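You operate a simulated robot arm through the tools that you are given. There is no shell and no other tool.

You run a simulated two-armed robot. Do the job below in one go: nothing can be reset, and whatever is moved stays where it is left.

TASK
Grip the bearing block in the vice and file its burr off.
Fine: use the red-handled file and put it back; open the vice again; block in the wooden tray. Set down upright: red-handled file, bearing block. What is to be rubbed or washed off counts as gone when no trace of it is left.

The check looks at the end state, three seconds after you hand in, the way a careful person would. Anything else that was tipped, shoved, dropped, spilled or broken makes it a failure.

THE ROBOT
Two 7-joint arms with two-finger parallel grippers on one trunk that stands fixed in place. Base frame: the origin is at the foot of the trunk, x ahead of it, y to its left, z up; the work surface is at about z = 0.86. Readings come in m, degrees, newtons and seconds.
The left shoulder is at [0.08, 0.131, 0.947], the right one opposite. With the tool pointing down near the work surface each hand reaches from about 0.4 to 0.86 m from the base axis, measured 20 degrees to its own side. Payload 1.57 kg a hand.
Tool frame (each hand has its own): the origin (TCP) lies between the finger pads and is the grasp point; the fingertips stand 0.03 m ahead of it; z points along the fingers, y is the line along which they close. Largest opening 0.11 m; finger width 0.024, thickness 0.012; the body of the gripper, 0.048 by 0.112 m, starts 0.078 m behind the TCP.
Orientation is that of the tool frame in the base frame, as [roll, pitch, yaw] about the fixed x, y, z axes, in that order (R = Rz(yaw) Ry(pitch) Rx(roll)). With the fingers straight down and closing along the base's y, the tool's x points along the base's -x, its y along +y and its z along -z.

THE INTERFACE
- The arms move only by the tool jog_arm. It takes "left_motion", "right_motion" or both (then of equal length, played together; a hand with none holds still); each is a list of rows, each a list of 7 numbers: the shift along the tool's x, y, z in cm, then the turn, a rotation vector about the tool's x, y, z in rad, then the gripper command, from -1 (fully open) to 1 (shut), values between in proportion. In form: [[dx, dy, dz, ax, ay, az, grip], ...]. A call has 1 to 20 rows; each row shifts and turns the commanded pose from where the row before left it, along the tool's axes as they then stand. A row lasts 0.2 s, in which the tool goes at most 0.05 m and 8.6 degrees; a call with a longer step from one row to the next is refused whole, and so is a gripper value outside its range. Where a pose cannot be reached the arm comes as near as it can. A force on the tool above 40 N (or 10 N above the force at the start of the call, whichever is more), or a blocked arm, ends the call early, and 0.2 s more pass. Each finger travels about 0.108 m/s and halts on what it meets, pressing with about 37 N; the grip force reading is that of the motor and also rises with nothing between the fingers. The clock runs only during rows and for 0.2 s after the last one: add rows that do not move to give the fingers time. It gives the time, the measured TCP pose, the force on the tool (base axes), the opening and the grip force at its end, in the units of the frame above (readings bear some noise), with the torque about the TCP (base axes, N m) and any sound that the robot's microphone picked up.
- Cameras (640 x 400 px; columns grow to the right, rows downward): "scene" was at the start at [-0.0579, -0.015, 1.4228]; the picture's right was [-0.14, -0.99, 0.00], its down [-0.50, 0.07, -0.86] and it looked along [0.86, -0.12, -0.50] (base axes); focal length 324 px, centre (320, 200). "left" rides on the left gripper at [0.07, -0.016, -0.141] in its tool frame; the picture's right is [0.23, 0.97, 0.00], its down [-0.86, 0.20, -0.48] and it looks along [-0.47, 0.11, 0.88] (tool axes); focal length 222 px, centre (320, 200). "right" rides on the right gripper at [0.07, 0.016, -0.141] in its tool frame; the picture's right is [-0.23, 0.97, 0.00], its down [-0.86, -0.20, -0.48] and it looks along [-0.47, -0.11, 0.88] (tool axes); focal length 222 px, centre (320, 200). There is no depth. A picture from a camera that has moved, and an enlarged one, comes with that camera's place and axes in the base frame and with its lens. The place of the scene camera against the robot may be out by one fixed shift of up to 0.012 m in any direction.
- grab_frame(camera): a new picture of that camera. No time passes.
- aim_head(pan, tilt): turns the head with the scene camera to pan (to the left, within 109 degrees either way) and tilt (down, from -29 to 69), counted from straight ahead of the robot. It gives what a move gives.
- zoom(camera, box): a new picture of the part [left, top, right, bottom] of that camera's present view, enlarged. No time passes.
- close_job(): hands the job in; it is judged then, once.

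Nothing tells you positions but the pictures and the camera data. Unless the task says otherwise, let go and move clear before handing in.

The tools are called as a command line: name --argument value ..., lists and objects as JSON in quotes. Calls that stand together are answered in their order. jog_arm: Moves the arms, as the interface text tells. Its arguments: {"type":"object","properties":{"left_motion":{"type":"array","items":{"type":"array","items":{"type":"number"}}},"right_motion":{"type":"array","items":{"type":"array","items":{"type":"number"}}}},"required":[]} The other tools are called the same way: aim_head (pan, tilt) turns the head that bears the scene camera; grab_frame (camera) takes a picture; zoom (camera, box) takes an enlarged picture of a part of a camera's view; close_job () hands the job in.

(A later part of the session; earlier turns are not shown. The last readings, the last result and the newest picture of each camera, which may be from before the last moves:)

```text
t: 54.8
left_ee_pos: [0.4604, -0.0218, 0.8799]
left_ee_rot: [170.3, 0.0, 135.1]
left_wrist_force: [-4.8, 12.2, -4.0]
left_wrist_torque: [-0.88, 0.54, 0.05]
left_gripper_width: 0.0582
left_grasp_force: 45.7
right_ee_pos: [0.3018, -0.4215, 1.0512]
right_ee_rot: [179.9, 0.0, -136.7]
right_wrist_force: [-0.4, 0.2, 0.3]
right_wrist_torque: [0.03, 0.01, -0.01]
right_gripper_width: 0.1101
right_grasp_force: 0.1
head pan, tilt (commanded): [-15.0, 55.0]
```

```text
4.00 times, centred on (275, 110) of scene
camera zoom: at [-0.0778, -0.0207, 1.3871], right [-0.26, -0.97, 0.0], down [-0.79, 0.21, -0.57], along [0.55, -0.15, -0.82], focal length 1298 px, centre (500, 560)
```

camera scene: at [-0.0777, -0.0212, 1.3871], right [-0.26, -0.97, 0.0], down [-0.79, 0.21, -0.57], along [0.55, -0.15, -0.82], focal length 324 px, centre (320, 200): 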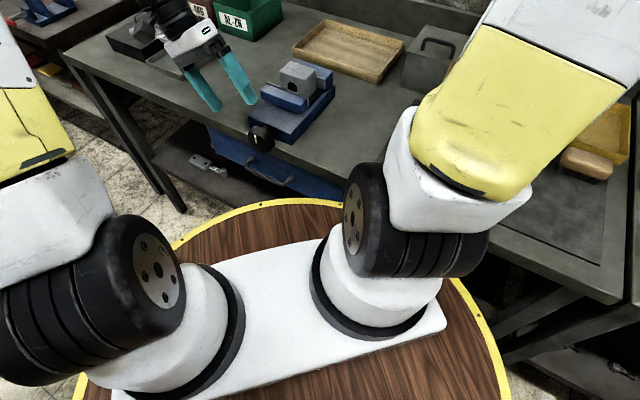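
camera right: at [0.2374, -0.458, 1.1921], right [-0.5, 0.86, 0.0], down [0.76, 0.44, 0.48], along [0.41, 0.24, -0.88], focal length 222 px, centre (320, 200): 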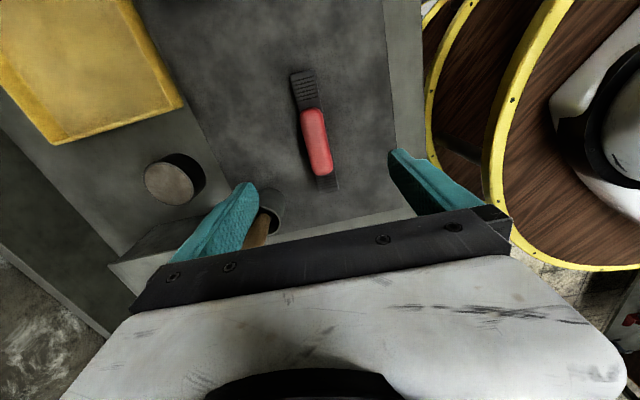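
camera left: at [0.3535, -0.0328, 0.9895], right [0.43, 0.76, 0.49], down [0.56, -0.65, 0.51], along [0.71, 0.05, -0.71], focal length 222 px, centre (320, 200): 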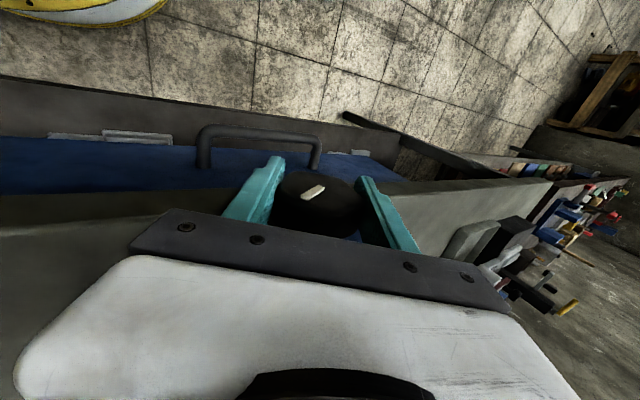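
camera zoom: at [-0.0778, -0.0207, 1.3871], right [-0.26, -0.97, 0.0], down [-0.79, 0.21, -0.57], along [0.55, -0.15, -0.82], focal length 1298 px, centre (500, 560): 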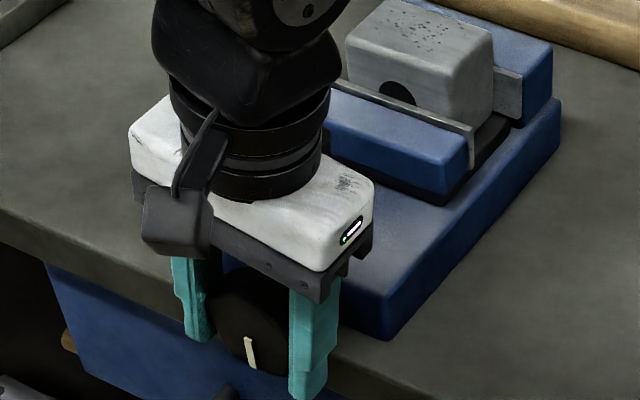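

The hand rotated 40° but the index mark stayed at ~180° with ~1 Nm resisting torque — the pads slipped, so the vice seems to be tight on the block. I'll release and inspect from above.

jog_arm --left_motion '[[0, 0, 0, 0, 0, 0, 0], [0, 0, 0, 0, 0, 0, -1], [0, 0, 0, 0, 0, 0, -1], [0, 0, 0, 0.085, 0, 0, -1], [0, 0, 0, 0.085, 0, 0, -1], [0, 0, -4, 0, 0, 0, -1], [0, 0, -4, 0, 0, 0, -1], [0, 0, -4, 0, 0, 0, -1], [-4, 0, -4, 0, 0, 0, -1], [-4, 0, -2, 0, 0, 0, -1], [-4, 0, 0, 0, 0, 0, -1], [0, 0, 0, 0, 0, 0, -1]]'

grab_frame --camera "left"

zoom --camera "scene" --box '[210, 60, 340, 160]'

```text
refused: row 9 steps farther than a row can; nothing moved
```

```text
taken
camera left: at [0.3832, -0.0023, 1.0162], right [0.52, 0.84, 0.16], down [0.69, -0.52, 0.5], along [0.51, -0.15, -0.85], focal length 222 px, centre (320, 200)
```

left: 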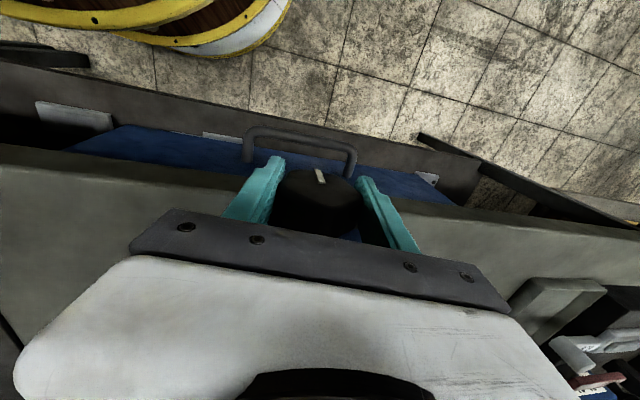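

```text
4.00 times, centred on (275, 110) of scene
camera zoom: at [-0.0778, -0.0207, 1.3871], right [-0.26, -0.97, 0.0], down [-0.79, 0.21, -0.57], along [0.55, -0.15, -0.82], focal length 1298 px, centre (500, 560)
```

zoom: 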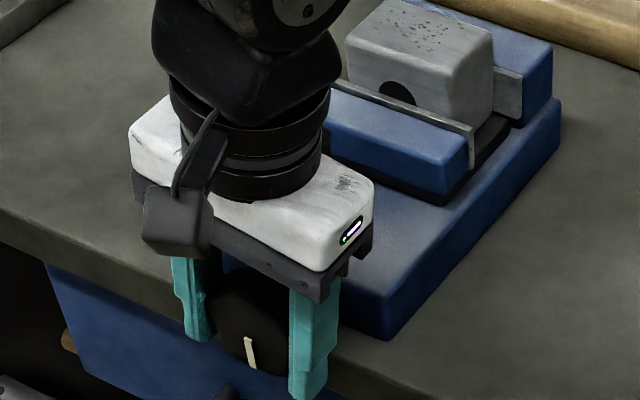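

The step was too long in one row; retrying with smaller steps.

jog_arm --left_motion '[[0, 0, 0, 0, 0, 0, 0], [0, 0, 0, 0, 0, 0, -1], [0, 0, 0, 0, 0, 0, -1], [0, 0, 0, 0.085, 0, 0, -1], [0, 0, 0, 0.085, 0, 0, -1], [0, 0, -4, 0, 0, 0, -1], [0, 0, -4, 0, 0, 0, -1], [0, 0, -4, 0, 0, 0, -1], [-3, 0, -3, 0, 0, 0, -1], [-3, 0, -3, 0, 0, 0, -1], [-4, 0, 0, 0, 0, 0, -1], [-3, 0, 0, 0, 0, 0, -1], [0, 0, 0, 0, 0, 0, -1]]'

grab_frame --camera "left"

zoom --camera "scene" --box '[210, 60, 340, 160]'

```text
t: 57.6
left_ee_pos: [0.5541, -0.1138, 1.0606]
left_ee_rot: [-179.9, -0.1, 135.1]
left_wrist_force: [0.2, 0.7, 0.5]
left_wrist_torque: [0.0, 0.01, 0.04]
left_gripper_width: 0.1102
left_grasp_force: 0.1
right_ee_pos: [0.3013, -0.4216, 1.0525]
right_ee_rot: [180.0, 0.0, -136.7]
right_wrist_force: [0.2, 0.3, 0.0]
right_wrist_torque: [0.01, -0.02, 0.0]
right_gripper_width: 0.1102
right_grasp_force: 0.1
head pan, tilt (commanded): [-15.0, 55.0]
```

```text
taken
camera left: at [0.4931, -0.0781, 1.2017], right [0.53, 0.85, 0.0], down [0.75, -0.46, 0.48], along [0.41, -0.25, -0.88], focal length 222 px, centre (320, 200)
```

left: 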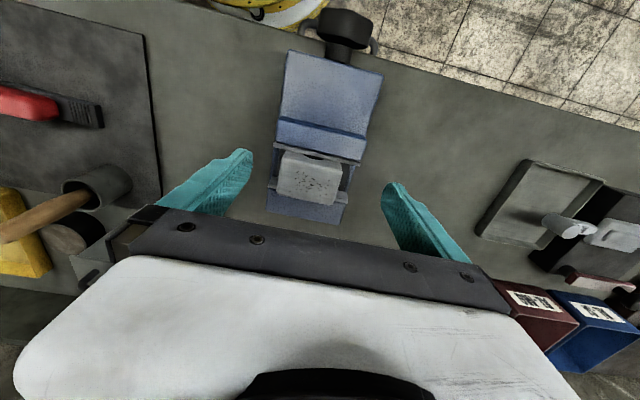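

```text
4.00 times, centred on (275, 110) of scene
camera zoom: at [-0.0778, -0.0212, 1.3871], right [-0.26, -0.97, 0.0], down [-0.79, 0.21, -0.57], along [0.55, -0.15, -0.82], focal length 1298 px, centre (500, 560)
```

zoom: 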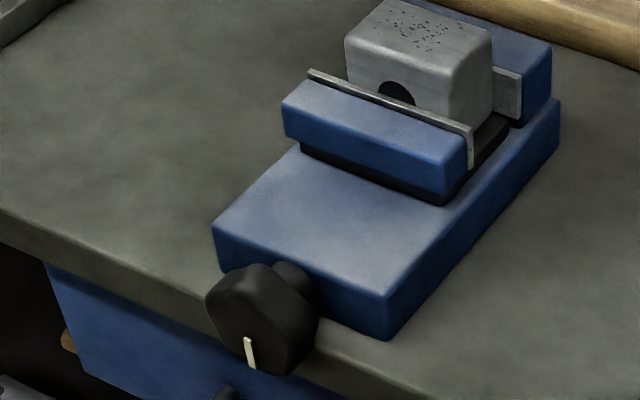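

zoom --camera "left" --box '[250, 110, 370, 230]'

zoom --camera "scene" --box '[280, 50, 350, 110]'

```text
3.33 times, centred on (310, 170) of left
camera zoom: at [0.4931, -0.0781, 1.2017], right [0.53, 0.85, 0.0], down [0.75, -0.46, 0.48], along [0.41, -0.25, -0.88], focal length 740 px, centre (353, 300)
```

zoom: 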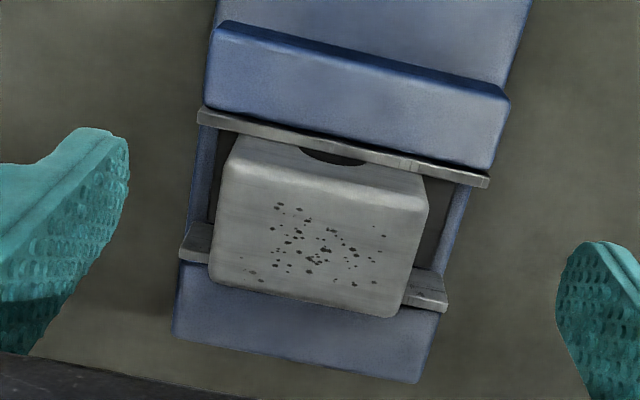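

```text
6.67 times, centred on (315, 80) of scene
camera zoom: at [-0.0778, -0.0212, 1.3871], right [-0.26, -0.97, 0.0], down [-0.79, 0.21, -0.57], along [0.55, -0.15, -0.82], focal length 2163 px, centre (353, 1000)
```

zoom: 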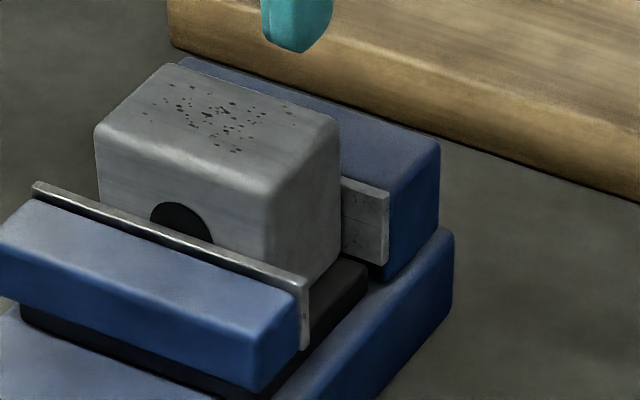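

The block appears snug between the plates. I'll zoom very closely at its exposed side to see if there are gaps to either jaw plate.

zoom --camera "scene" --box '[302, 72, 330, 94]'

zoom --camera "left" --box '[280, 135, 350, 180]'

zoom --camera "left" --box '[270, 165, 345, 215]'

```text
16.00 times, centred on (316, 83) of scene
camera zoom: at [-0.0778, -0.0212, 1.3871], right [-0.26, -0.97, 0.0], down [-0.79, 0.21, -0.57], along [0.55, -0.15, -0.82], focal length 5190 px, centre (384, 2072)
```

zoom: 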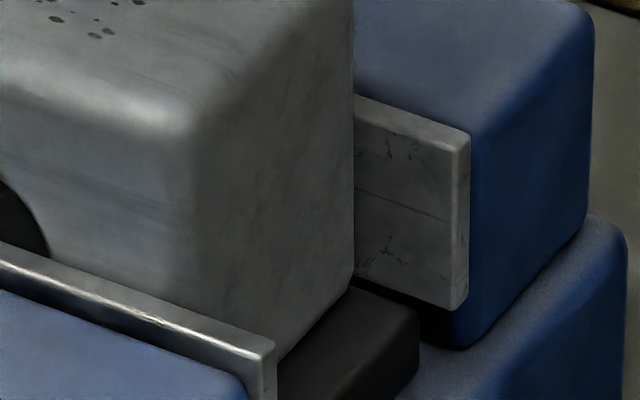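

```text
8.89 times, centred on (315, 158) of left
camera zoom: at [0.4931, -0.0781, 1.2017], right [0.53, 0.85, 0.0], down [0.75, -0.46, 0.48], along [0.41, -0.25, -0.88], focal length 1974 px, centre (364, 578)
```

zoom: 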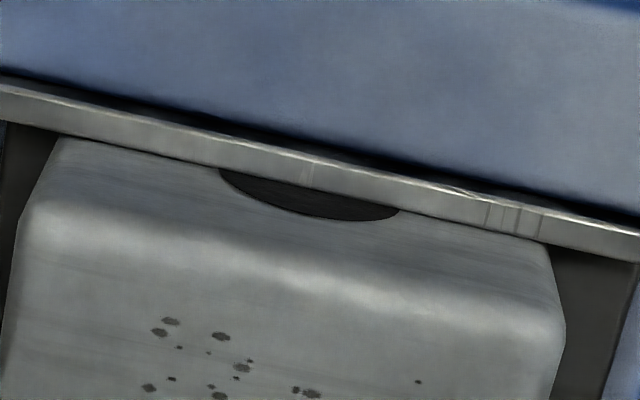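

```text
8.00 times, centred on (308, 190) of left
camera zoom: at [0.4931, -0.0781, 1.2017], right [0.53, 0.85, 0.0], down [0.75, -0.46, 0.48], along [0.41, -0.25, -0.88], focal length 1777 px, centre (420, 280)
```

zoom: 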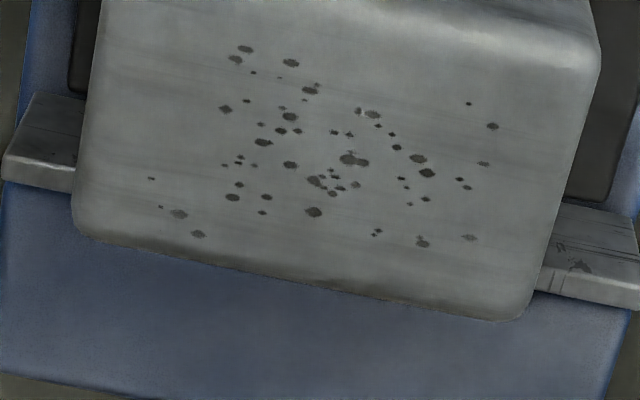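

The knob resisted ~1 Nm versus ~0 Nm earlier, which suggests clamping. I'll verify with a gentle lift test: grip the block's top ends with the left hand and pull up 2 mm.

jog_arm --left_motion '[[-4.2, -0.66, 0, 0, 0, 0, -1], [0, 0, 3, 0, 0, 0, -1], [0, 0, 3, 0, 0, 0, -1], [0, 0, 3.2, 0, 0, 0, -1], [0, 0, 0, 0, 0, 0, -1], [0, 0, 0, 0, 0, 0, 0], [0, 0, 0, 0, 0, 0, 1], [0, 0, 0, 0, 0, 0, 1]]'

jog_arm --left_motion '[[0, 0, -0.1, 0, 0, 0, 1], [0, 0, -0.05, 0, 0, 0, 1]]'

```text
t: 59.4
left_ee_pos: [0.577, -0.1487, 0.9682]
left_ee_rot: [-179.8, 0.0, 135.0]
left_wrist_force: [0.9, 0.7, -1.1]
left_wrist_torque: [-0.08, -0.07, 0.05]
left_gripper_width: 0.0716
left_grasp_force: 36.9
right_ee_pos: [0.3015, -0.4229, 1.0516]
right_ee_rot: [179.9, 0.0, -136.7]
right_wrist_force: [0.5, 0.3, 0.3]
right_wrist_torque: [0.03, 0.0, 0.01]
right_gripper_width: 0.11
right_grasp_force: 0.0
head pan, tilt (commanded): [-15.0, 55.0]
```

```text
t: 60.0
left_ee_pos: [0.5774, -0.1502, 0.9694]
left_ee_rot: [-179.9, 0.0, 135.0]
left_wrist_force: [1.6, -2.5, -1.1]
left_wrist_torque: [-0.12, -0.13, 0.1]
left_gripper_width: 0.0717
left_grasp_force: 37.0
right_ee_pos: [0.3015, -0.4222, 1.0506]
right_ee_rot: [180.0, 0.0, -136.7]
right_wrist_force: [-0.1, -0.2, -0.8]
right_wrist_torque: [-0.03, 0.04, 0.01]
right_gripper_width: 0.1097
right_grasp_force: 0.0
head pan, tilt (commanded): [-15.0, 55.0]
```

jog_arm --left_motion '[[0, 0, -0.1, 0, 0, 0, 1], [0, 0, -0.1, 0, 0, 0, 1], [0, 0, 0, 0, 0, 0, 1]]'

zoom --camera "left" --box '[240, 100, 400, 230]'

```text
t: 60.8
left_ee_pos: [0.5772, -0.1472, 0.9722]
left_ee_rot: [-179.9, 0.1, 135.0]
left_wrist_force: [4.0, -4.4, -6.2]
left_wrist_torque: [-0.2, -0.24, 0.17]
left_gripper_width: 0.0715
left_grasp_force: 37.2
right_ee_pos: [0.3015, -0.4223, 1.052]
right_ee_rot: [-179.9, -0.2, -136.7]
right_wrist_force: [-0.1, -0.2, 0.1]
right_wrist_torque: [0.01, 0.0, 0.01]
right_gripper_width: 0.1098
right_grasp_force: 0.0
head pan, tilt (commanded): [-15.0, 55.0]
```

```text
3.08 times, centred on (320, 165) of left
camera zoom: at [0.5175, -0.1124, 1.1128], right [0.53, 0.85, 0.0], down [0.75, -0.46, 0.48], along [0.41, -0.25, -0.88], focal length 684 px, centre (320, 308)
```

zoom: 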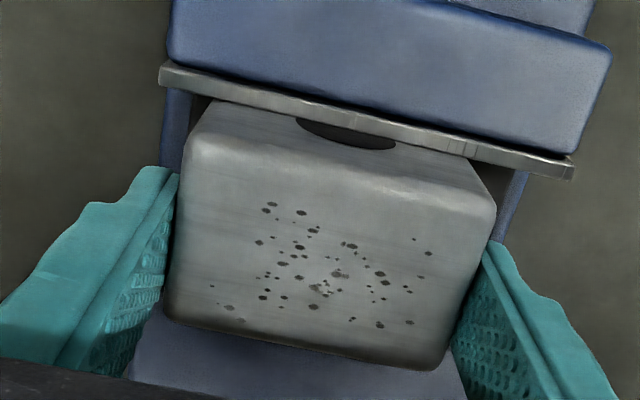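

The block lifted 4 mm with only ~6 N, so it is not firmly clamped yet. I'll set it back down, release, and tighten the knob further while watching the index mark closely.

jog_arm --left_motion '[[0, 0, 0.2, 0, 0, 0, 1], [0, 0, 0.15, 0, 0, 0, 1], [0, 0, 0.05, 0, 0, 0, 1], [0, 0, 0, 0, 0, 0, 0.2], [0, 0, 0, 0, 0, 0, -0.6], [0, 0, 0, 0, 0, 0, -0.6], [0, 0, -3, 0, 0, 0, -0.6], [0, 0, -3, 0, 0, 0, -0.6], [0, 0, -3, 0, 0, 0, -0.6], [0, 0, 0, 0, 0, 0, -1]]'

zoom --camera "left" --box '[250, 100, 390, 220]'

zoom --camera "scene" --box '[230, 60, 340, 150]'

```text
t: 63.0
left_ee_pos: [0.5792, -0.148, 1.0579]
left_ee_rot: [-180.0, 0.0, 135.0]
left_wrist_force: [0.1, -0.8, 0.5]
left_wrist_torque: [-0.01, 0.01, 0.02]
left_gripper_width: 0.1099
left_grasp_force: 0.1
right_ee_pos: [0.3011, -0.423, 1.0525]
right_ee_rot: [-179.9, 0.0, -136.7]
right_wrist_force: [0.0, -0.4, 0.4]
right_wrist_torque: [0.02, -0.01, -0.03]
right_gripper_width: 0.11
right_grasp_force: 0.0
head pan, tilt (commanded): [-15.0, 55.0]
```

```text
3.33 times, centred on (320, 160) of left
camera zoom: at [0.5179, -0.112, 1.1995], right [0.53, 0.85, 0.0], down [0.75, -0.46, 0.48], along [0.41, -0.25, -0.88], focal length 740 px, centre (320, 333)
```

zoom: 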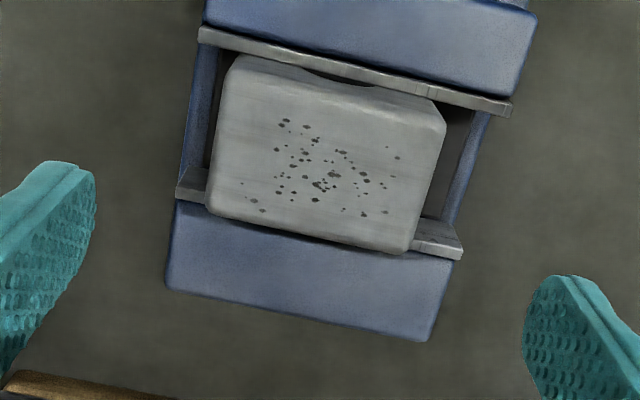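

```text
4.44 times, centred on (285, 105) of scene
camera zoom: at [-0.0777, -0.0213, 1.3871], right [-0.26, -0.97, 0.0], down [-0.79, 0.21, -0.57], along [0.55, -0.15, -0.82], focal length 1442 px, centre (476, 622)
```

zoom: 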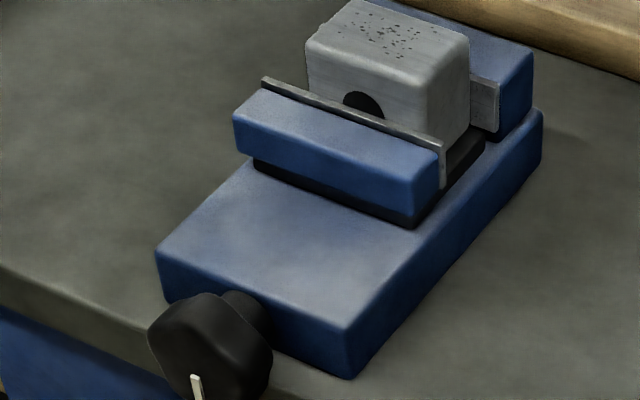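

zoom --camera "scene" --box '[238, 112, 298, 160]'

```text
8.33 times, centred on (268, 136) of scene
camera zoom: at [-0.0777, -0.0213, 1.3871], right [-0.26, -0.97, 0.0], down [-0.79, 0.21, -0.57], along [0.55, -0.15, -0.82], focal length 2703 px, centre (753, 733)
```

zoom: 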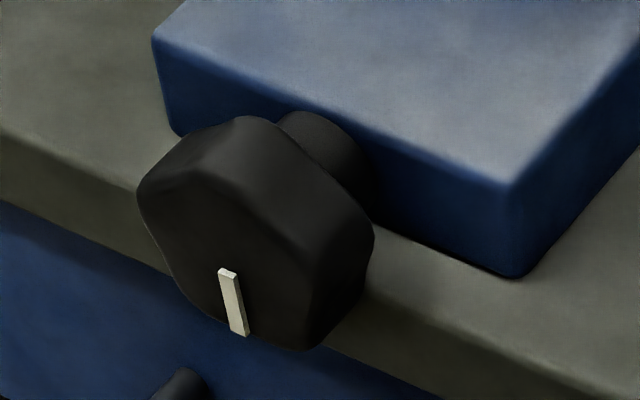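

The knob is actually a rounded pentagon (flat with the index now at the bottom, vertex on top). I'll regrip with a pad flush on its left flat (18° tilt) for better torque and test whether it turns further.

jog_arm --left_motion '[[4, 0, 0, 0, 0, 0, -1], [4, 0.4, 0, 0, 0, 0, -1], [4, 1.0, 0, 0, 0, 0, -1], [4, 2.0, 0, 0, 0, 0, -1], [1.3, 2.1, 0, 0, 0, 0, -1], [0, 0, 0, 0.105, 0, 0, -1], [0, 0, 0, 0.105, 0, 0, -1], [0, 0, 0, 0.104, 0, 0, -1], [0, 0, 0, 0, 0, 0, -1], [0, 0, 0, 0, 0, 0, -1]]'

grab_frame --camera "left"

```text
t: 65.2
left_ee_pos: [0.4954, 0.0132, 1.0568]
left_ee_rot: [-161.9, 0.0, 135.0]
left_wrist_force: [0.0, 0.1, 0.8]
left_wrist_torque: [-0.02, 0.0, -0.02]
left_gripper_width: 0.1098
left_grasp_force: 0.1
right_ee_pos: [0.3014, -0.4219, 1.0514]
right_ee_rot: [179.9, 0.0, -136.8]
right_wrist_force: [-0.3, -0.1, 0.3]
right_wrist_torque: [-0.02, -0.02, -0.01]
right_gripper_width: 0.1099
right_grasp_force: 0.0
head pan, tilt (commanded): [-15.0, 55.0]
```

```text
taken
camera left: at [0.4654, 0.0813, 1.1967], right [0.49, 0.82, -0.3], down [0.84, -0.37, 0.39], along [0.21, -0.45, -0.87], focal length 222 px, centre (320, 200)
```

left: 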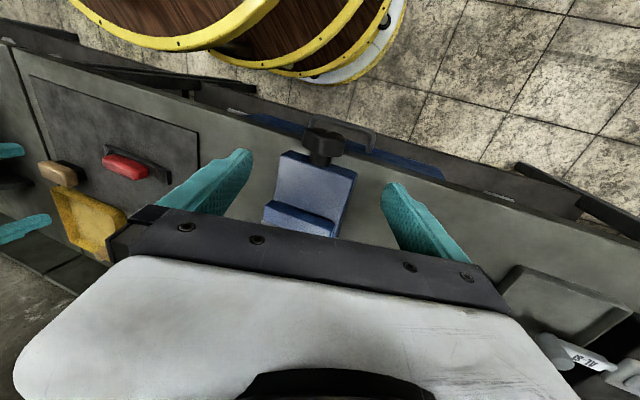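

jog_arm --left_motion '[[-0.1, 0.8, 2, 0, 0, 0, -1], [0, 0, 4, 0, 0, 0, -1], [0, 0, 4, 0, 0, 0, -1], [0, 0, 4, 0, 0, 0, -1], [0, 0, 3, 0, 0, 0, -1], [0, 0, 1.3, 0, 0, 0, -1], [0, 0, 0, 0, 0, 0, -1]]'

jog_arm --left_motion '[[0, 0, 0, 0, 0, 0, 0], [0, 0, 0, 0, 0, 0, 0.3], [0, 0, 0, 0, 0, 0, 1], [0, 0, 0, 0, 0, 0, 1]]'

zoom --camera "scene" --box '[210, 60, 340, 160]'

```text
t: 66.8
left_ee_pos: [0.4612, -0.0219, 0.8802]
left_ee_rot: [-162.0, 0.1, 135.0]
left_wrist_force: [0.5, -0.1, -0.1]
left_wrist_torque: [-0.01, -0.02, 0.02]
left_gripper_width: 0.1102
left_grasp_force: 0.1
right_ee_pos: [0.3023, -0.4227, 1.0524]
right_ee_rot: [-180.0, 0.1, -136.7]
right_wrist_force: [0.0, 0.6, 0.4]
right_wrist_torque: [0.01, 0.0, -0.04]
right_gripper_width: 0.1099
right_grasp_force: 0.0
head pan, tilt (commanded): [-15.0, 55.0]
```

```text
t: 67.8
left_ee_pos: [0.4608, -0.0218, 0.8805]
left_ee_rot: [-161.9, 0.1, 135.1]
left_wrist_force: [-0.4, 0.0, -3.4]
left_wrist_torque: [-0.06, -0.06, 0.06]
left_gripper_width: 0.0586
left_grasp_force: 44.8
right_ee_pos: [0.3019, -0.4218, 1.0514]
right_ee_rot: [180.0, -0.2, -136.7]
right_wrist_force: [-1.2, 1.3, 0.1]
right_wrist_torque: [-0.01, -0.03, 0.02]
right_gripper_width: 0.1101
right_grasp_force: 0.2
head pan, tilt (commanded): [-15.0, 55.0]
```

```text
4.00 times, centred on (275, 110) of scene
camera zoom: at [-0.0777, -0.0212, 1.3871], right [-0.26, -0.97, 0.0], down [-0.79, 0.21, -0.57], along [0.55, -0.15, -0.82], focal length 1298 px, centre (500, 560)
```

zoom: 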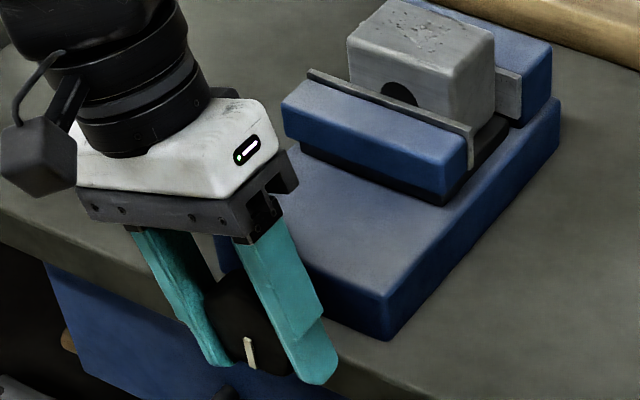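

Nicely centred grip with almost no side force. Turning 10° and checking.

jog_arm --left_motion '[[0, 0, 0, -0.087, 0, 0, 1], [0, 0, 0, -0.087, 0, 0, 1], [0, 0, 0, 0, 0, 0, 1]]'

zoom --camera "scene" --box '[238, 112, 298, 160]'

zoom --camera "left" --box '[260, 150, 380, 230]'

```text
t: 68.6
left_ee_pos: [0.4594, -0.022, 0.8802]
left_ee_rot: [-171.9, -0.2, 135.1]
left_wrist_force: [-2.5, 5.6, -4.6]
left_wrist_torque: [-0.49, 1.15, 0.07]
left_gripper_width: 0.0585
left_grasp_force: 44.5
right_ee_pos: [0.302, -0.4216, 1.0514]
right_ee_rot: [-180.0, 0.1, -136.7]
right_wrist_force: [0.3, 0.2, 0.3]
right_wrist_torque: [-0.01, 0.0, 0.01]
right_gripper_width: 0.1103
right_grasp_force: 0.1
head pan, tilt (commanded): [-15.0, 55.0]
```

```text
8.33 times, centred on (268, 136) of scene
camera zoom: at [-0.0776, -0.0209, 1.3871], right [-0.26, -0.97, 0.0], down [-0.79, 0.21, -0.57], along [0.55, -0.15, -0.82], focal length 2703 px, centre (753, 733)
```

zoom: 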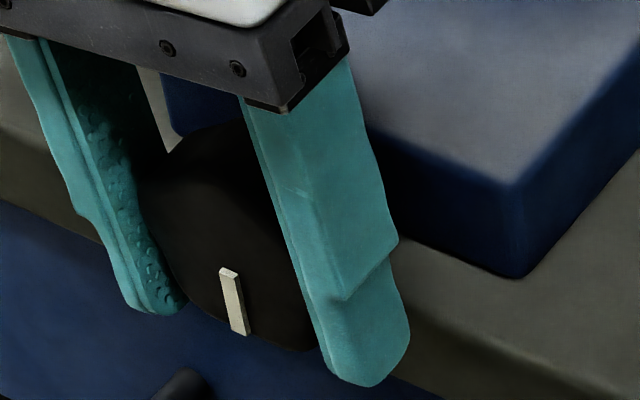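

```text
5.00 times, centred on (320, 190) of left
camera zoom: at [0.4141, 0.0287, 1.0227], right [0.52, 0.84, -0.14], down [0.79, -0.42, 0.44], along [0.32, -0.34, -0.89], focal length 1111 px, centre (320, 250)
```

zoom: 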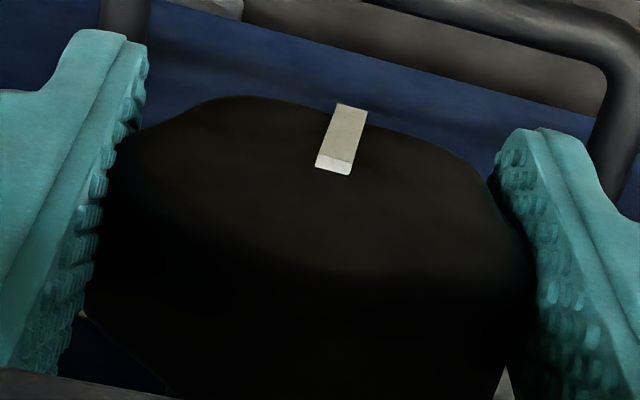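

The knob doesn't turn beyond 180° (−1.2 Nm), so that's a stop or a full clamp. I'll release it and do a wiggle test on the block along the jaw direction to measure any remaining clearance.

jog_arm --left_motion '[[0, 0, 0, 0.08, 0, 0, 1], [0, 0, 0, 0.08, 0, 0, 0], [0, 0, 0, 0, 0, 0, -1], [0, 0, 0, 0, 0, 0, -1], [0, 0, -4, 0, 0, 0, -1], [0, 0, -4, 0, 0, 0, -1], [0, 0, -4, 0, 0, 0, -1], [0, 0, -4, 0, 0, 0, -1], [0, 0, -1, -0.105, 0, 0, -1], [0, 0, 0, -0.105, 0, 0, -1], [0, 0, 0, -0.104, 0, 0, -1], [0, 0, 0, 0, 0, 0, -1]]'

zoom --camera "scene" --box '[230, 60, 340, 150]'

```text
t: 71.2
left_ee_pos: [0.4954, 0.014, 1.0452]
left_ee_rot: [179.2, 0.1, 135.0]
left_wrist_force: [-0.4, -0.6, 0.4]
left_wrist_torque: [-0.04, 0.01, 0.01]
left_gripper_width: 0.1102
left_grasp_force: 0.1
right_ee_pos: [0.3009, -0.4217, 1.0515]
right_ee_rot: [-180.0, 0.0, -136.8]
right_wrist_force: [-0.5, -0.1, 0.1]
right_wrist_torque: [0.0, -0.01, 0.0]
right_gripper_width: 0.1099
right_grasp_force: 0.0
head pan, tilt (commanded): [-15.0, 55.0]
```

```text
4.44 times, centred on (285, 105) of scene
camera zoom: at [-0.0777, -0.0212, 1.3871], right [-0.26, -0.97, 0.0], down [-0.79, 0.21, -0.57], along [0.55, -0.15, -0.82], focal length 1442 px, centre (476, 622)
```

zoom: 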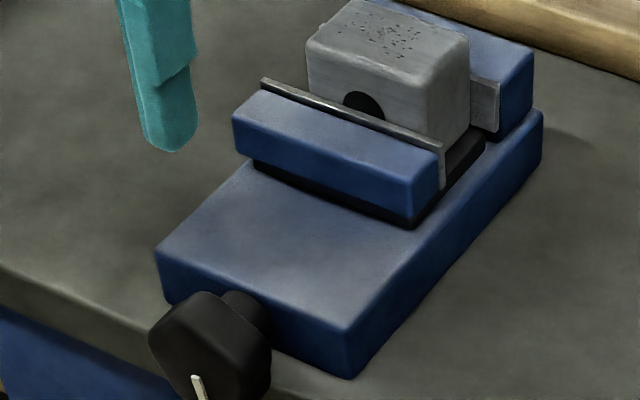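

jog_arm --left_motion '[[-4, -1.4, 0, 0.014, 0, 0, -1], [-4, -1.4, 0, 0, 0, 0, -1], [-4, -1.4, 0, 0, 0, 0, -1], [-4, -1.35, 0, 0, 0, 0, -1], [-1.4, 0, 0, 0, 0, 0, -1], [0, 0, 3, 0, 0, 0, -1], [0, 0, 3, 0, 0, 0, -1], [0, 0, 1.7, 0, 0, 0, -1], [0, 0, 0, 0, 0, 0, -1], [0, 0, 0, 0, 0, 0, 0], [0, 0, 0, 0, 0, 0, 1], [0, 0, 0, 0, 0, 0, 1]]'

jog_arm --left_motion '[[-0.15, 0, 0, 0, 0, 0, 1], [0, 0, 0, 0, 0, 0, 1]]'

jog_arm --left_motion '[[-0.15, 0, 0, 0, 0, 0, 1], [0, 0, 0, 0, 0, 0, 1]]'

```text
t: 73.8
left_ee_pos: [0.5802, -0.1482, 0.9664]
left_ee_rot: [-179.9, 0.0, 135.0]
left_wrist_force: [-0.8, -1.2, 0.1]
left_wrist_torque: [-0.07, -0.06, -0.01]
left_gripper_width: 0.0716
left_grasp_force: 36.9
right_ee_pos: [0.3009, -0.4227, 1.0512]
right_ee_rot: [180.0, 0.0, -136.7]
right_wrist_force: [0.3, -1.2, -0.2]
right_wrist_torque: [0.0, -0.02, -0.04]
right_gripper_width: 0.1101
right_grasp_force: 0.1
head pan, tilt (commanded): [-15.0, 55.0]
```

```text
t: 74.4
left_ee_pos: [0.5808, -0.1491, 0.9661]
left_ee_rot: [180.0, -0.1, 135.2]
left_wrist_force: [-2.4, 2.8, -0.7]
left_wrist_torque: [0.05, 0.03, -0.09]
left_gripper_width: 0.0716
left_grasp_force: 36.8
right_ee_pos: [0.301, -0.4217, 1.0514]
right_ee_rot: [180.0, 0.0, -136.7]
right_wrist_force: [0.0, 0.5, -0.5]
right_wrist_torque: [-0.04, 0.01, -0.01]
right_gripper_width: 0.1101
right_grasp_force: 0.0
head pan, tilt (commanded): [-15.0, 55.0]
```

```text
t: 75.0
left_ee_pos: [0.5813, -0.1498, 0.9659]
left_ee_rot: [-179.9, -0.2, 135.0]
left_wrist_force: [-12.0, 13.7, 2.3]
left_wrist_torque: [0.34, 0.28, -0.35]
left_gripper_width: 0.0716
left_grasp_force: 37.4
right_ee_pos: [0.3004, -0.4201, 1.0521]
right_ee_rot: [-180.0, 0.1, -136.8]
right_wrist_force: [-0.5, -0.6, 0.0]
right_wrist_torque: [0.01, 0.03, 0.04]
right_gripper_width: 0.11
right_grasp_force: 0.0
head pan, tilt (commanded): [-15.0, 55.0]
```

Far-side contact starts after about 1.5 mm of +d motion. Now checking in the other direction.

jog_arm --left_motion '[[0.15, 0, 0, 0, 0, 0, 1], [0.15, 0, 0, 0, 0, 0, 1], [0, 0, 0, 0, 0, 0, 1]]'

jog_arm --left_motion '[[0.1, 0, 0, 0, 0, 0, 1], [0, 0, 0, 0, 0, 0, 1]]'

jog_arm --left_motion '[[0.1, 0, 0, 0, 0, 0, 1], [0, 0, 0, 0, 0, 0, 1]]'

jog_arm --left_motion '[[0.1, 0, 0, 0, 0, 0, 1], [0, 0, 0, 0, 0, 0, 1]]'

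```text
t: 75.8
left_ee_pos: [0.5798, -0.1498, 0.9668]
left_ee_rot: [-180.0, 0.0, 134.9]
left_wrist_force: [-1.9, 3.6, -1.1]
left_wrist_torque: [0.18, 0.06, 0.01]
left_gripper_width: 0.0717
left_grasp_force: 36.9
right_ee_pos: [0.3009, -0.4228, 1.0517]
right_ee_rot: [180.0, 0.0, -136.7]
right_wrist_force: [0.3, 0.3, 0.2]
right_wrist_torque: [0.01, -0.01, 0.02]
right_gripper_width: 0.11
right_grasp_force: 0.2
head pan, tilt (commanded): [-15.0, 55.0]
```

```text
t: 76.4
left_ee_pos: [0.5783, -0.1487, 0.9675]
left_ee_rot: [-179.9, 0.0, 135.0]
left_wrist_force: [0.7, -1.4, -1.1]
left_wrist_torque: [-0.03, -0.04, -0.02]
left_gripper_width: 0.0716
left_grasp_force: 36.8
right_ee_pos: [0.3013, -0.4225, 1.0517]
right_ee_rot: [180.0, 0.0, -136.7]
right_wrist_force: [-0.2, 0.3, -1.0]
right_wrist_torque: [-0.01, 0.03, -0.01]
right_gripper_width: 0.11
right_grasp_force: 0.1
head pan, tilt (commanded): [-15.0, 55.0]
```

```text
t: 77.0
left_ee_pos: [0.5791, -0.1484, 0.967]
left_ee_rot: [-179.8, 0.1, 135.0]
left_wrist_force: [5.2, -5.5, -0.3]
left_wrist_torque: [-0.17, -0.18, 0.06]
left_gripper_width: 0.0718
left_grasp_force: 36.6
right_ee_pos: [0.3009, -0.4219, 1.0511]
right_ee_rot: [180.0, 0.0, -136.7]
right_wrist_force: [-0.5, 0.2, 0.7]
right_wrist_torque: [-0.02, -0.01, 0.02]
right_gripper_width: 0.11
right_grasp_force: 0.0
head pan, tilt (commanded): [-15.0, 55.0]
```

```text
t: 77.6
left_ee_pos: [0.5791, -0.1489, 0.9675]
left_ee_rot: [-179.9, 0.2, 135.1]
left_wrist_force: [11.8, -12.3, -0.4]
left_wrist_torque: [-0.38, -0.32, 0.14]
left_gripper_width: 0.0715
left_grasp_force: 37.4
right_ee_pos: [0.3022, -0.4221, 1.0507]
right_ee_rot: [-179.9, 0.0, -136.7]
right_wrist_force: [0.2, -0.3, 0.1]
right_wrist_torque: [0.05, -0.04, -0.02]
right_gripper_width: 0.11
right_grasp_force: 0.0
head pan, tilt (commanded): [-15.0, 55.0]
```

There's about 2 mm of play, so the block is not clamped even though the knob stops at 180°. I'll release the block and look straight down at the plate/block interfaces to understand the gaps.

jog_arm --left_motion '[[-0.15, 0, 0, 0, 0, 0, 1], [-0.1, 0, 0, 0, 0, 0, 1], [0, 0, 0, 0, 0, 0, 0], [0, 0, 0, 0, 0, 0, -0.6], [0, 0, -3, 0, 0, 0, -0.6], [0, 0, -3, 0, 0, 0, -0.6], [0, 0, -3, 0, 0, 0, -0.6], [-2.4, 0, -1, 0, 0, 0, -1], [-2.4, 0, 0, 0, 0, 0, -1], [0, 0, 0, 0, 0, 0, -1], [0, 0, 0, 0, 0, 0, -1]]'

grab_frame --camera "left"

zoom --camera "left" --box '[265, 50, 375, 130]'

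zoom --camera "left" --box '[255, 90, 375, 170]'

```text
t: 80.0
left_ee_pos: [0.6148, -0.1825, 1.0664]
left_ee_rot: [-180.0, 0.1, 135.0]
left_wrist_force: [0.5, -0.2, 0.2]
left_wrist_torque: [0.03, 0.02, 0.0]
left_gripper_width: 0.1101
left_grasp_force: 0.1
right_ee_pos: [0.3018, -0.4223, 1.0529]
right_ee_rot: [-180.0, 0.0, -136.6]
right_wrist_force: [-0.3, 0.6, 1.0]
right_wrist_torque: [-0.02, 0.0, 0.02]
right_gripper_width: 0.1099
right_grasp_force: 0.1
head pan, tilt (commanded): [-15.0, 55.0]
```

```text
taken
camera left: at [0.5542, -0.1456, 1.2079], right [0.53, 0.85, 0.0], down [0.75, -0.46, 0.48], along [0.41, -0.25, -0.88], focal length 222 px, centre (320, 200)
```

left: 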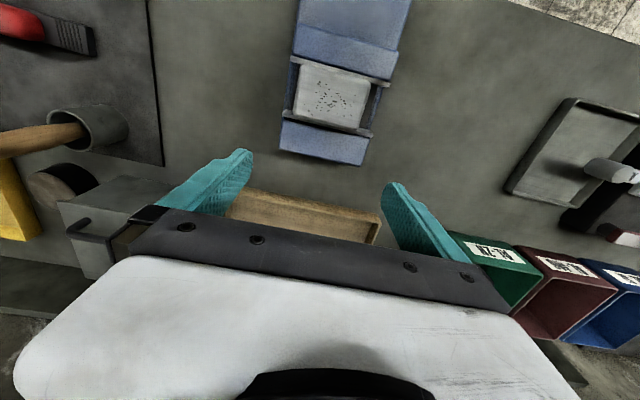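

```text
5.00 times, centred on (320, 90) of left
camera zoom: at [0.5542, -0.1456, 1.2079], right [0.53, 0.85, 0.0], down [0.75, -0.46, 0.48], along [0.41, -0.25, -0.88], focal length 1111 px, centre (320, 750)
```

zoom: 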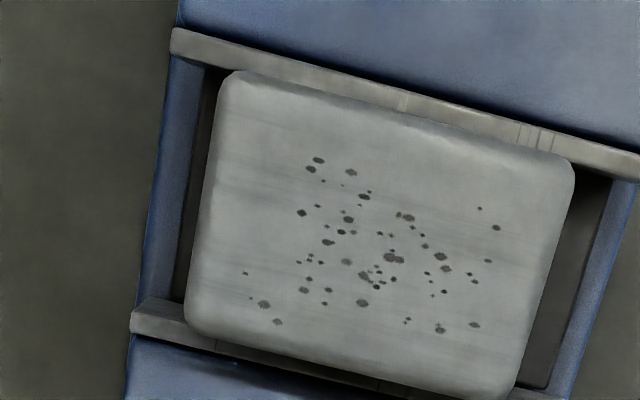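

```text
5.00 times, centred on (315, 130) of left
camera zoom: at [0.5542, -0.1456, 1.2079], right [0.53, 0.85, 0.0], down [0.75, -0.46, 0.48], along [0.41, -0.25, -0.88], focal length 1111 px, centre (345, 550)
```

zoom: 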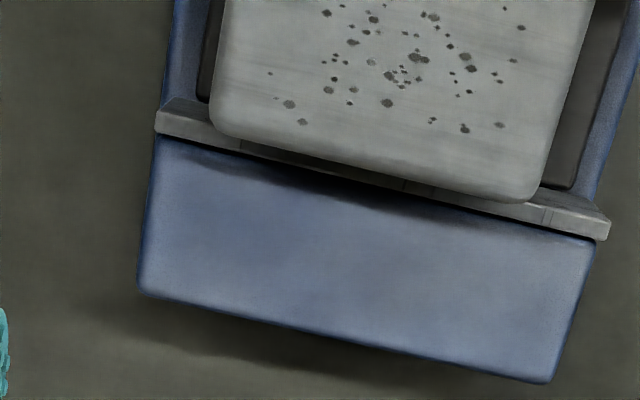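

From directly above, the block fills nearly the whole gap. I'll use the gripper as a caliper: rotate 90° and measure the block's thickness across the jaw direction to understand the clearance.

jog_arm --left_motion '[[4.5, -0.2, 0, 0, 0, 0, -1], [0, 0, 0, 0, 0, -0.131, -1], [0, 0, 0, 0, 0, -0.131, -1], [0, 0, 0, 0, 0, -0.131, -1], [0, 0, 0, 0, 0, -0.131, -1], [0, 0, 0, 0, 0, -0.131, -1], [0, 0, 0, 0, 0, -0.131, -1], [0, 0, 0, 0, 0, -0.131, -1], [0, 0, 0, 0, 0, -0.131, -1], [0, 0, 0, 0, 0, -0.131, -1], [0, 0, 0, 0, 0, -0.131, -1], [0, 0, 0, 0, 0, -0.131, -1], [0, 0, 0, 0, 0, -0.13, -1], [0, 0, 0, 0, 0, 0, -1], [0, 0, 0, 0, 0, 0, -1]]'

grab_frame --camera "left"

grab_frame --camera "scene"

```text
t: 83.2
left_ee_pos: [0.5794, -0.1519, 1.0663]
left_ee_rot: [180.0, -0.1, -134.9]
left_wrist_force: [0.3, 0.4, -0.8]
left_wrist_torque: [0.01, 0.02, -0.01]
left_gripper_width: 0.11
left_grasp_force: 0.2
right_ee_pos: [0.3015, -0.422, 1.0512]
right_ee_rot: [180.0, 0.0, -136.7]
right_wrist_force: [0.1, -0.1, 0.8]
right_wrist_torque: [-0.02, 0.0, -0.03]
right_gripper_width: 0.11
right_grasp_force: 0.1
head pan, tilt (commanded): [-15.0, 55.0]
```

```text
taken
camera left: at [0.5433, -0.2146, 1.2075], right [-0.85, 0.53, 0.0], down [0.46, 0.75, 0.48], along [0.25, 0.41, -0.88], focal length 222 px, centre (320, 200)
```

left: 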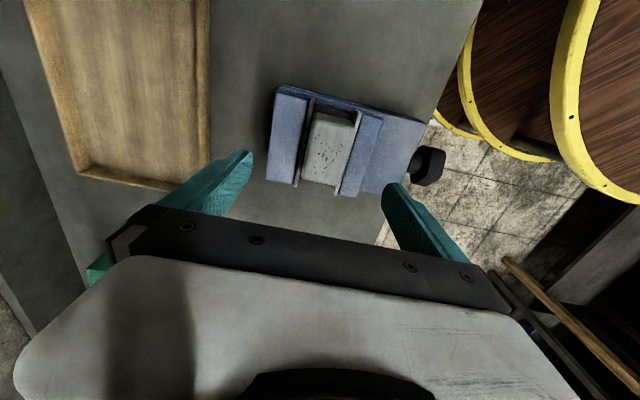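

```text
taken
camera scene: at [-0.0777, -0.0213, 1.3871], right [-0.26, -0.97, 0.0], down [-0.79, 0.21, -0.57], along [0.55, -0.15, -0.82], focal length 324 px, centre (320, 200)
```

scene: 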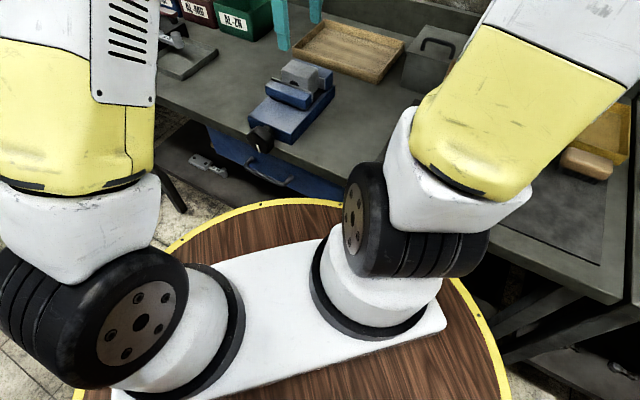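

This viewpoint looks along the jaws; zooming to view the gap on both sides of the block.

zoom --camera "left" --box '[255, 75, 395, 205]'

zoom --camera "left" --box '[295, 95, 355, 145]'

zoom --camera "left" --box '[285, 150, 365, 205]'

```text
3.08 times, centred on (325, 140) of left
camera zoom: at [0.5433, -0.2146, 1.2075], right [-0.85, 0.53, 0.0], down [0.46, 0.75, 0.48], along [0.25, 0.41, -0.88], focal length 684 px, centre (305, 385)
```

zoom: 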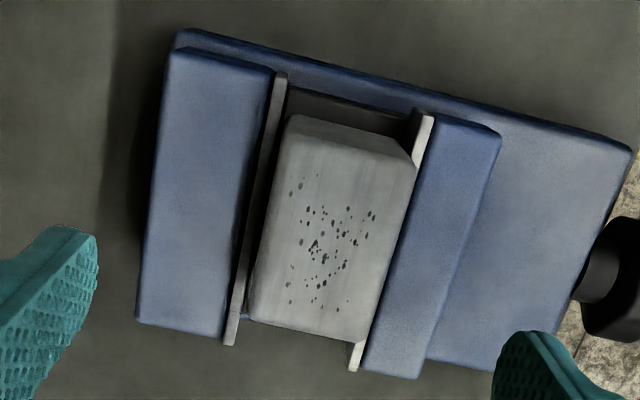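

```text
8.00 times, centred on (325, 120) of left
camera zoom: at [0.5433, -0.2146, 1.2075], right [-0.85, 0.53, 0.0], down [0.46, 0.75, 0.48], along [0.25, 0.41, -0.88], focal length 1777 px, centre (280, 840)
```

zoom: 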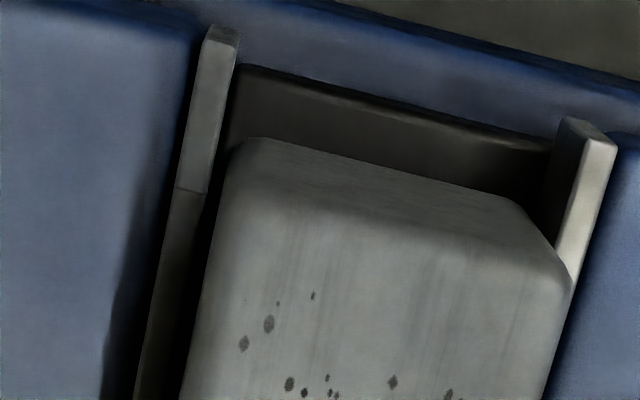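

```text
7.27 times, centred on (325, 178) of left
camera zoom: at [0.5433, -0.2146, 1.2075], right [-0.85, 0.53, 0.0], down [0.46, 0.75, 0.48], along [0.25, 0.41, -0.88], focal length 1615 px, centre (284, 364)
```

zoom: 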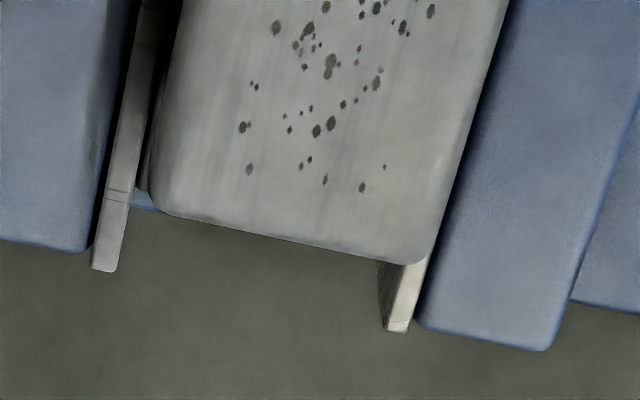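

The view shows a 2–3 mm gap between the block and the far plate, with the knob stuck at 180°. I'll measure the block's thickness with the gripper across the jaw direction.

jog_arm --left_motion '[[-0.27, 0.6, 0, 0, 0, 0, -1], [0, 0, 3, 0, 0, 0, -1], [0, 0, 3, 0, 0, 0, -1], [0, 0, 3.5, 0, 0, 0, -1], [0, 0, 0, 0, 0, 0, -1], [0, 0, 0, 0, 0, 0, -0.5], [0, 0, 0, 0, 0, 0, 0], [0, 0, 0, 0, 0, 0, 0.2], [0, 0, 0, 0, 0, 0, 1], [0, 0, 0, 0, 0, 0, 1]]'

zoom --camera "left" --box '[225, 100, 415, 240]'

```text
t: 85.4
left_ee_pos: [0.5772, -0.1446, 0.9711]
left_ee_rot: [179.8, -0.2, -135.0]
left_wrist_force: [-6.1, 6.0, 0.1]
left_wrist_torque: [0.18, 0.14, -0.27]
left_gripper_width: 0.0487
left_grasp_force: 37.3
right_ee_pos: [0.3017, -0.4225, 1.0526]
right_ee_rot: [-180.0, -0.1, -136.7]
right_wrist_force: [-0.1, -0.4, -0.1]
right_wrist_torque: [-0.04, -0.01, -0.03]
right_gripper_width: 0.1099
right_grasp_force: 0.1
head pan, tilt (commanded): [-15.0, 55.0]
```

```text
2.86 times, centred on (320, 170) of left
camera zoom: at [0.5404, -0.2076, 1.1126], right [-0.85, 0.53, 0.0], down [0.46, 0.75, 0.48], along [0.25, 0.41, -0.88], focal length 635 px, centre (320, 286)
```

zoom: 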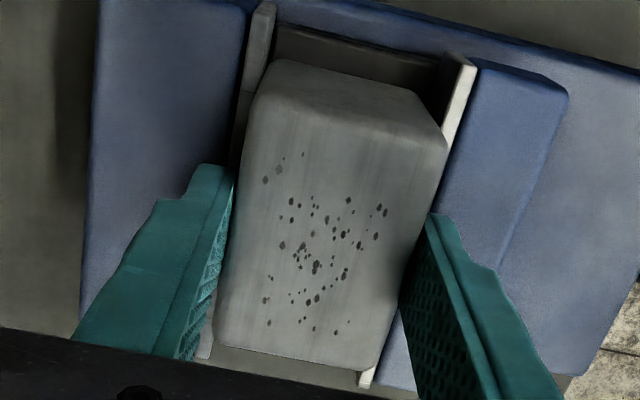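

Block thickness is 48.7 mm; the gap is ~51.5 mm. I'll release the block, go back to the knob and test its motion in both directions to understand the stop at 180°.

jog_arm --left_motion '[[0, 0, 0, 0, 0, 0, 0], [0, 0, 0, 0, 0, 0, -0.4], [0, 0, -3, 0, 0, 0, -0.4], [0, 0, -3, 0, 0, 0, -0.4], [0, 0, -3, 0, 0, 0, -1], [0, 0, 0, 0, 0, 0.131, -1], [0, 0, 0, 0, 0, 0.131, -1], [0, 0, 0, 0, 0, 0.131, -1], [0, 0, 0, 0, 0, 0.131, -1], [0, 0, 0, 0, 0, 0.131, -1], [0, 0, 0, 0, 0, 0.131, -1], [0, 0, 0, 0, 0, 0.131, -1], [0, 0, 0, 0, 0, 0.131, -1], [0, 0, 0, 0, 0, 0.131, -1], [0, 0, 0, 0, 0, 0.131, -1], [0, 0, 0, 0, 0, 0.131, -1], [0, 0, 0, 0, 0, 0.13, -1], [0, 0, 0, 0, 0, 0, -1]]'

jog_arm --left_motion '[[4, 0, 0, 0, 0, 0, -1], [4, 0, 0, 0, 0, 0, -1], [4, 0.4, 0, 0, 0, 0, -1], [4, 0.15, 0, 0, 0, 0, -1], [0.8, 0, 0, 0, 0, 0, -1], [0, 0, 0, 0, 0, 0, -1]]'

grab_frame --camera "left"

zoom --camera "scene" --box '[210, 60, 340, 160]'

```text
t: 89.2
left_ee_pos: [0.5763, -0.1449, 1.0606]
left_ee_rot: [-179.8, -0.1, 135.0]
left_wrist_force: [-0.2, -0.2, -0.1]
left_wrist_torque: [0.01, -0.02, 0.0]
left_gripper_width: 0.1099
left_grasp_force: 0.1
right_ee_pos: [0.3018, -0.4226, 1.0523]
right_ee_rot: [-179.9, 0.0, -136.8]
right_wrist_force: [0.1, 0.3, 0.0]
right_wrist_torque: [0.01, 0.02, 0.0]
right_gripper_width: 0.11
right_grasp_force: 0.0
head pan, tilt (commanded): [-15.0, 55.0]
```

```text
t: 90.6
left_ee_pos: [0.4625, -0.0237, 1.0614]
left_ee_rot: [-179.9, 0.1, 135.1]
left_wrist_force: [0.7, 0.3, -0.1]
left_wrist_torque: [0.01, 0.0, 0.02]
left_gripper_width: 0.1099
left_grasp_force: 0.0
right_ee_pos: [0.3016, -0.4231, 1.0516]
right_ee_rot: [-180.0, 0.0, -136.7]
right_wrist_force: [-0.2, 0.0, 0.7]
right_wrist_torque: [-0.01, 0.01, -0.02]
right_gripper_width: 0.1102
right_grasp_force: 0.1
head pan, tilt (commanded): [-15.0, 55.0]
```

```text
taken
camera left: at [0.4023, 0.013, 1.2023], right [0.53, 0.85, 0.0], down [0.75, -0.46, 0.48], along [0.41, -0.25, -0.88], focal length 222 px, centre (320, 200)
```

left: 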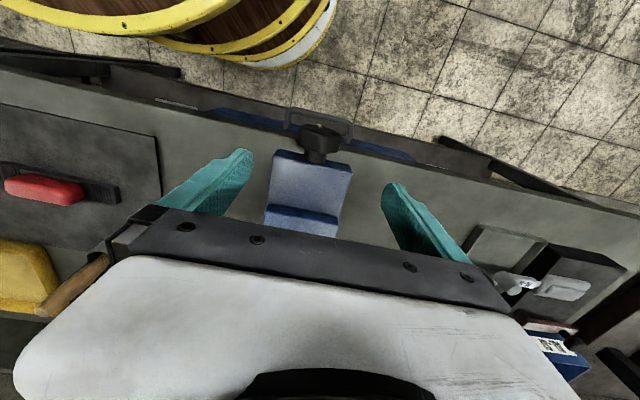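

```text
4.00 times, centred on (275, 110) of scene
camera zoom: at [-0.0778, -0.0212, 1.3871], right [-0.26, -0.97, 0.0], down [-0.79, 0.21, -0.57], along [0.55, -0.15, -0.82], focal length 1298 px, centre (500, 560)
```

zoom: 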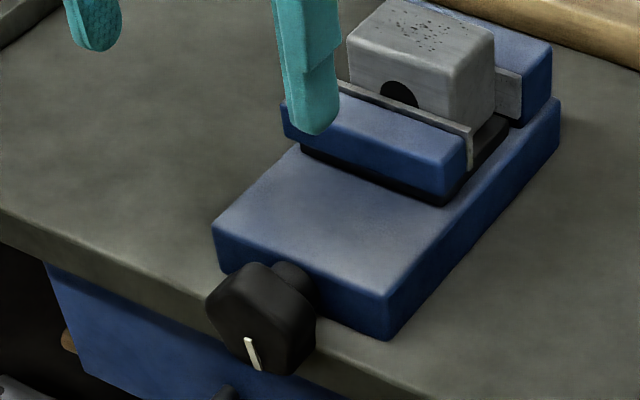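

Interesting: the index now reads ~170° — my caliper squeeze pushed the jaw back, so the screw is not self-locking and the vice really had been tight at ~180°. Plan: tighten with the left hand tilted to the left and keep holding torque on the knob while the right hand files. Pre-approach first.

jog_arm --left_motion '[[0, 3.5, 0, 0, 0, 0, -1], [0.1, 3.54, 0, 0, 0, 0, -1], [0, 0, 2.4, 0, 0, 0, -1], [0, 0, 2.44, 0, 0, 0, -1], [0, 0, 0, 0.122, 0, 0, -1], [0, 0, 0, 0.122, 0, 0, -1], [0, 0, 0, 0.122, 0, 0, -1], [0, 0, 0, 0.122, 0, 0, -1], [0, 0, 0, 0, 0, 0, -1], [0, 0, 0, 0, 0, 0, -1]]'

```text
t: 92.8
left_ee_pos: [0.5118, 0.0264, 1.0126]
left_ee_rot: [-151.8, 0.0, 135.0]
left_wrist_force: [-0.5, 0.1, -0.3]
left_wrist_torque: [-0.01, 0.03, 0.0]
left_gripper_width: 0.11
left_grasp_force: 0.0
right_ee_pos: [0.301, -0.4212, 1.0524]
right_ee_rot: [-179.9, 0.0, -136.8]
right_wrist_force: [0.2, -0.1, 0.2]
right_wrist_torque: [0.0, 0.0, -0.01]
right_gripper_width: 0.11
right_grasp_force: 0.0
head pan, tilt (commanded): [-15.0, 55.0]
```

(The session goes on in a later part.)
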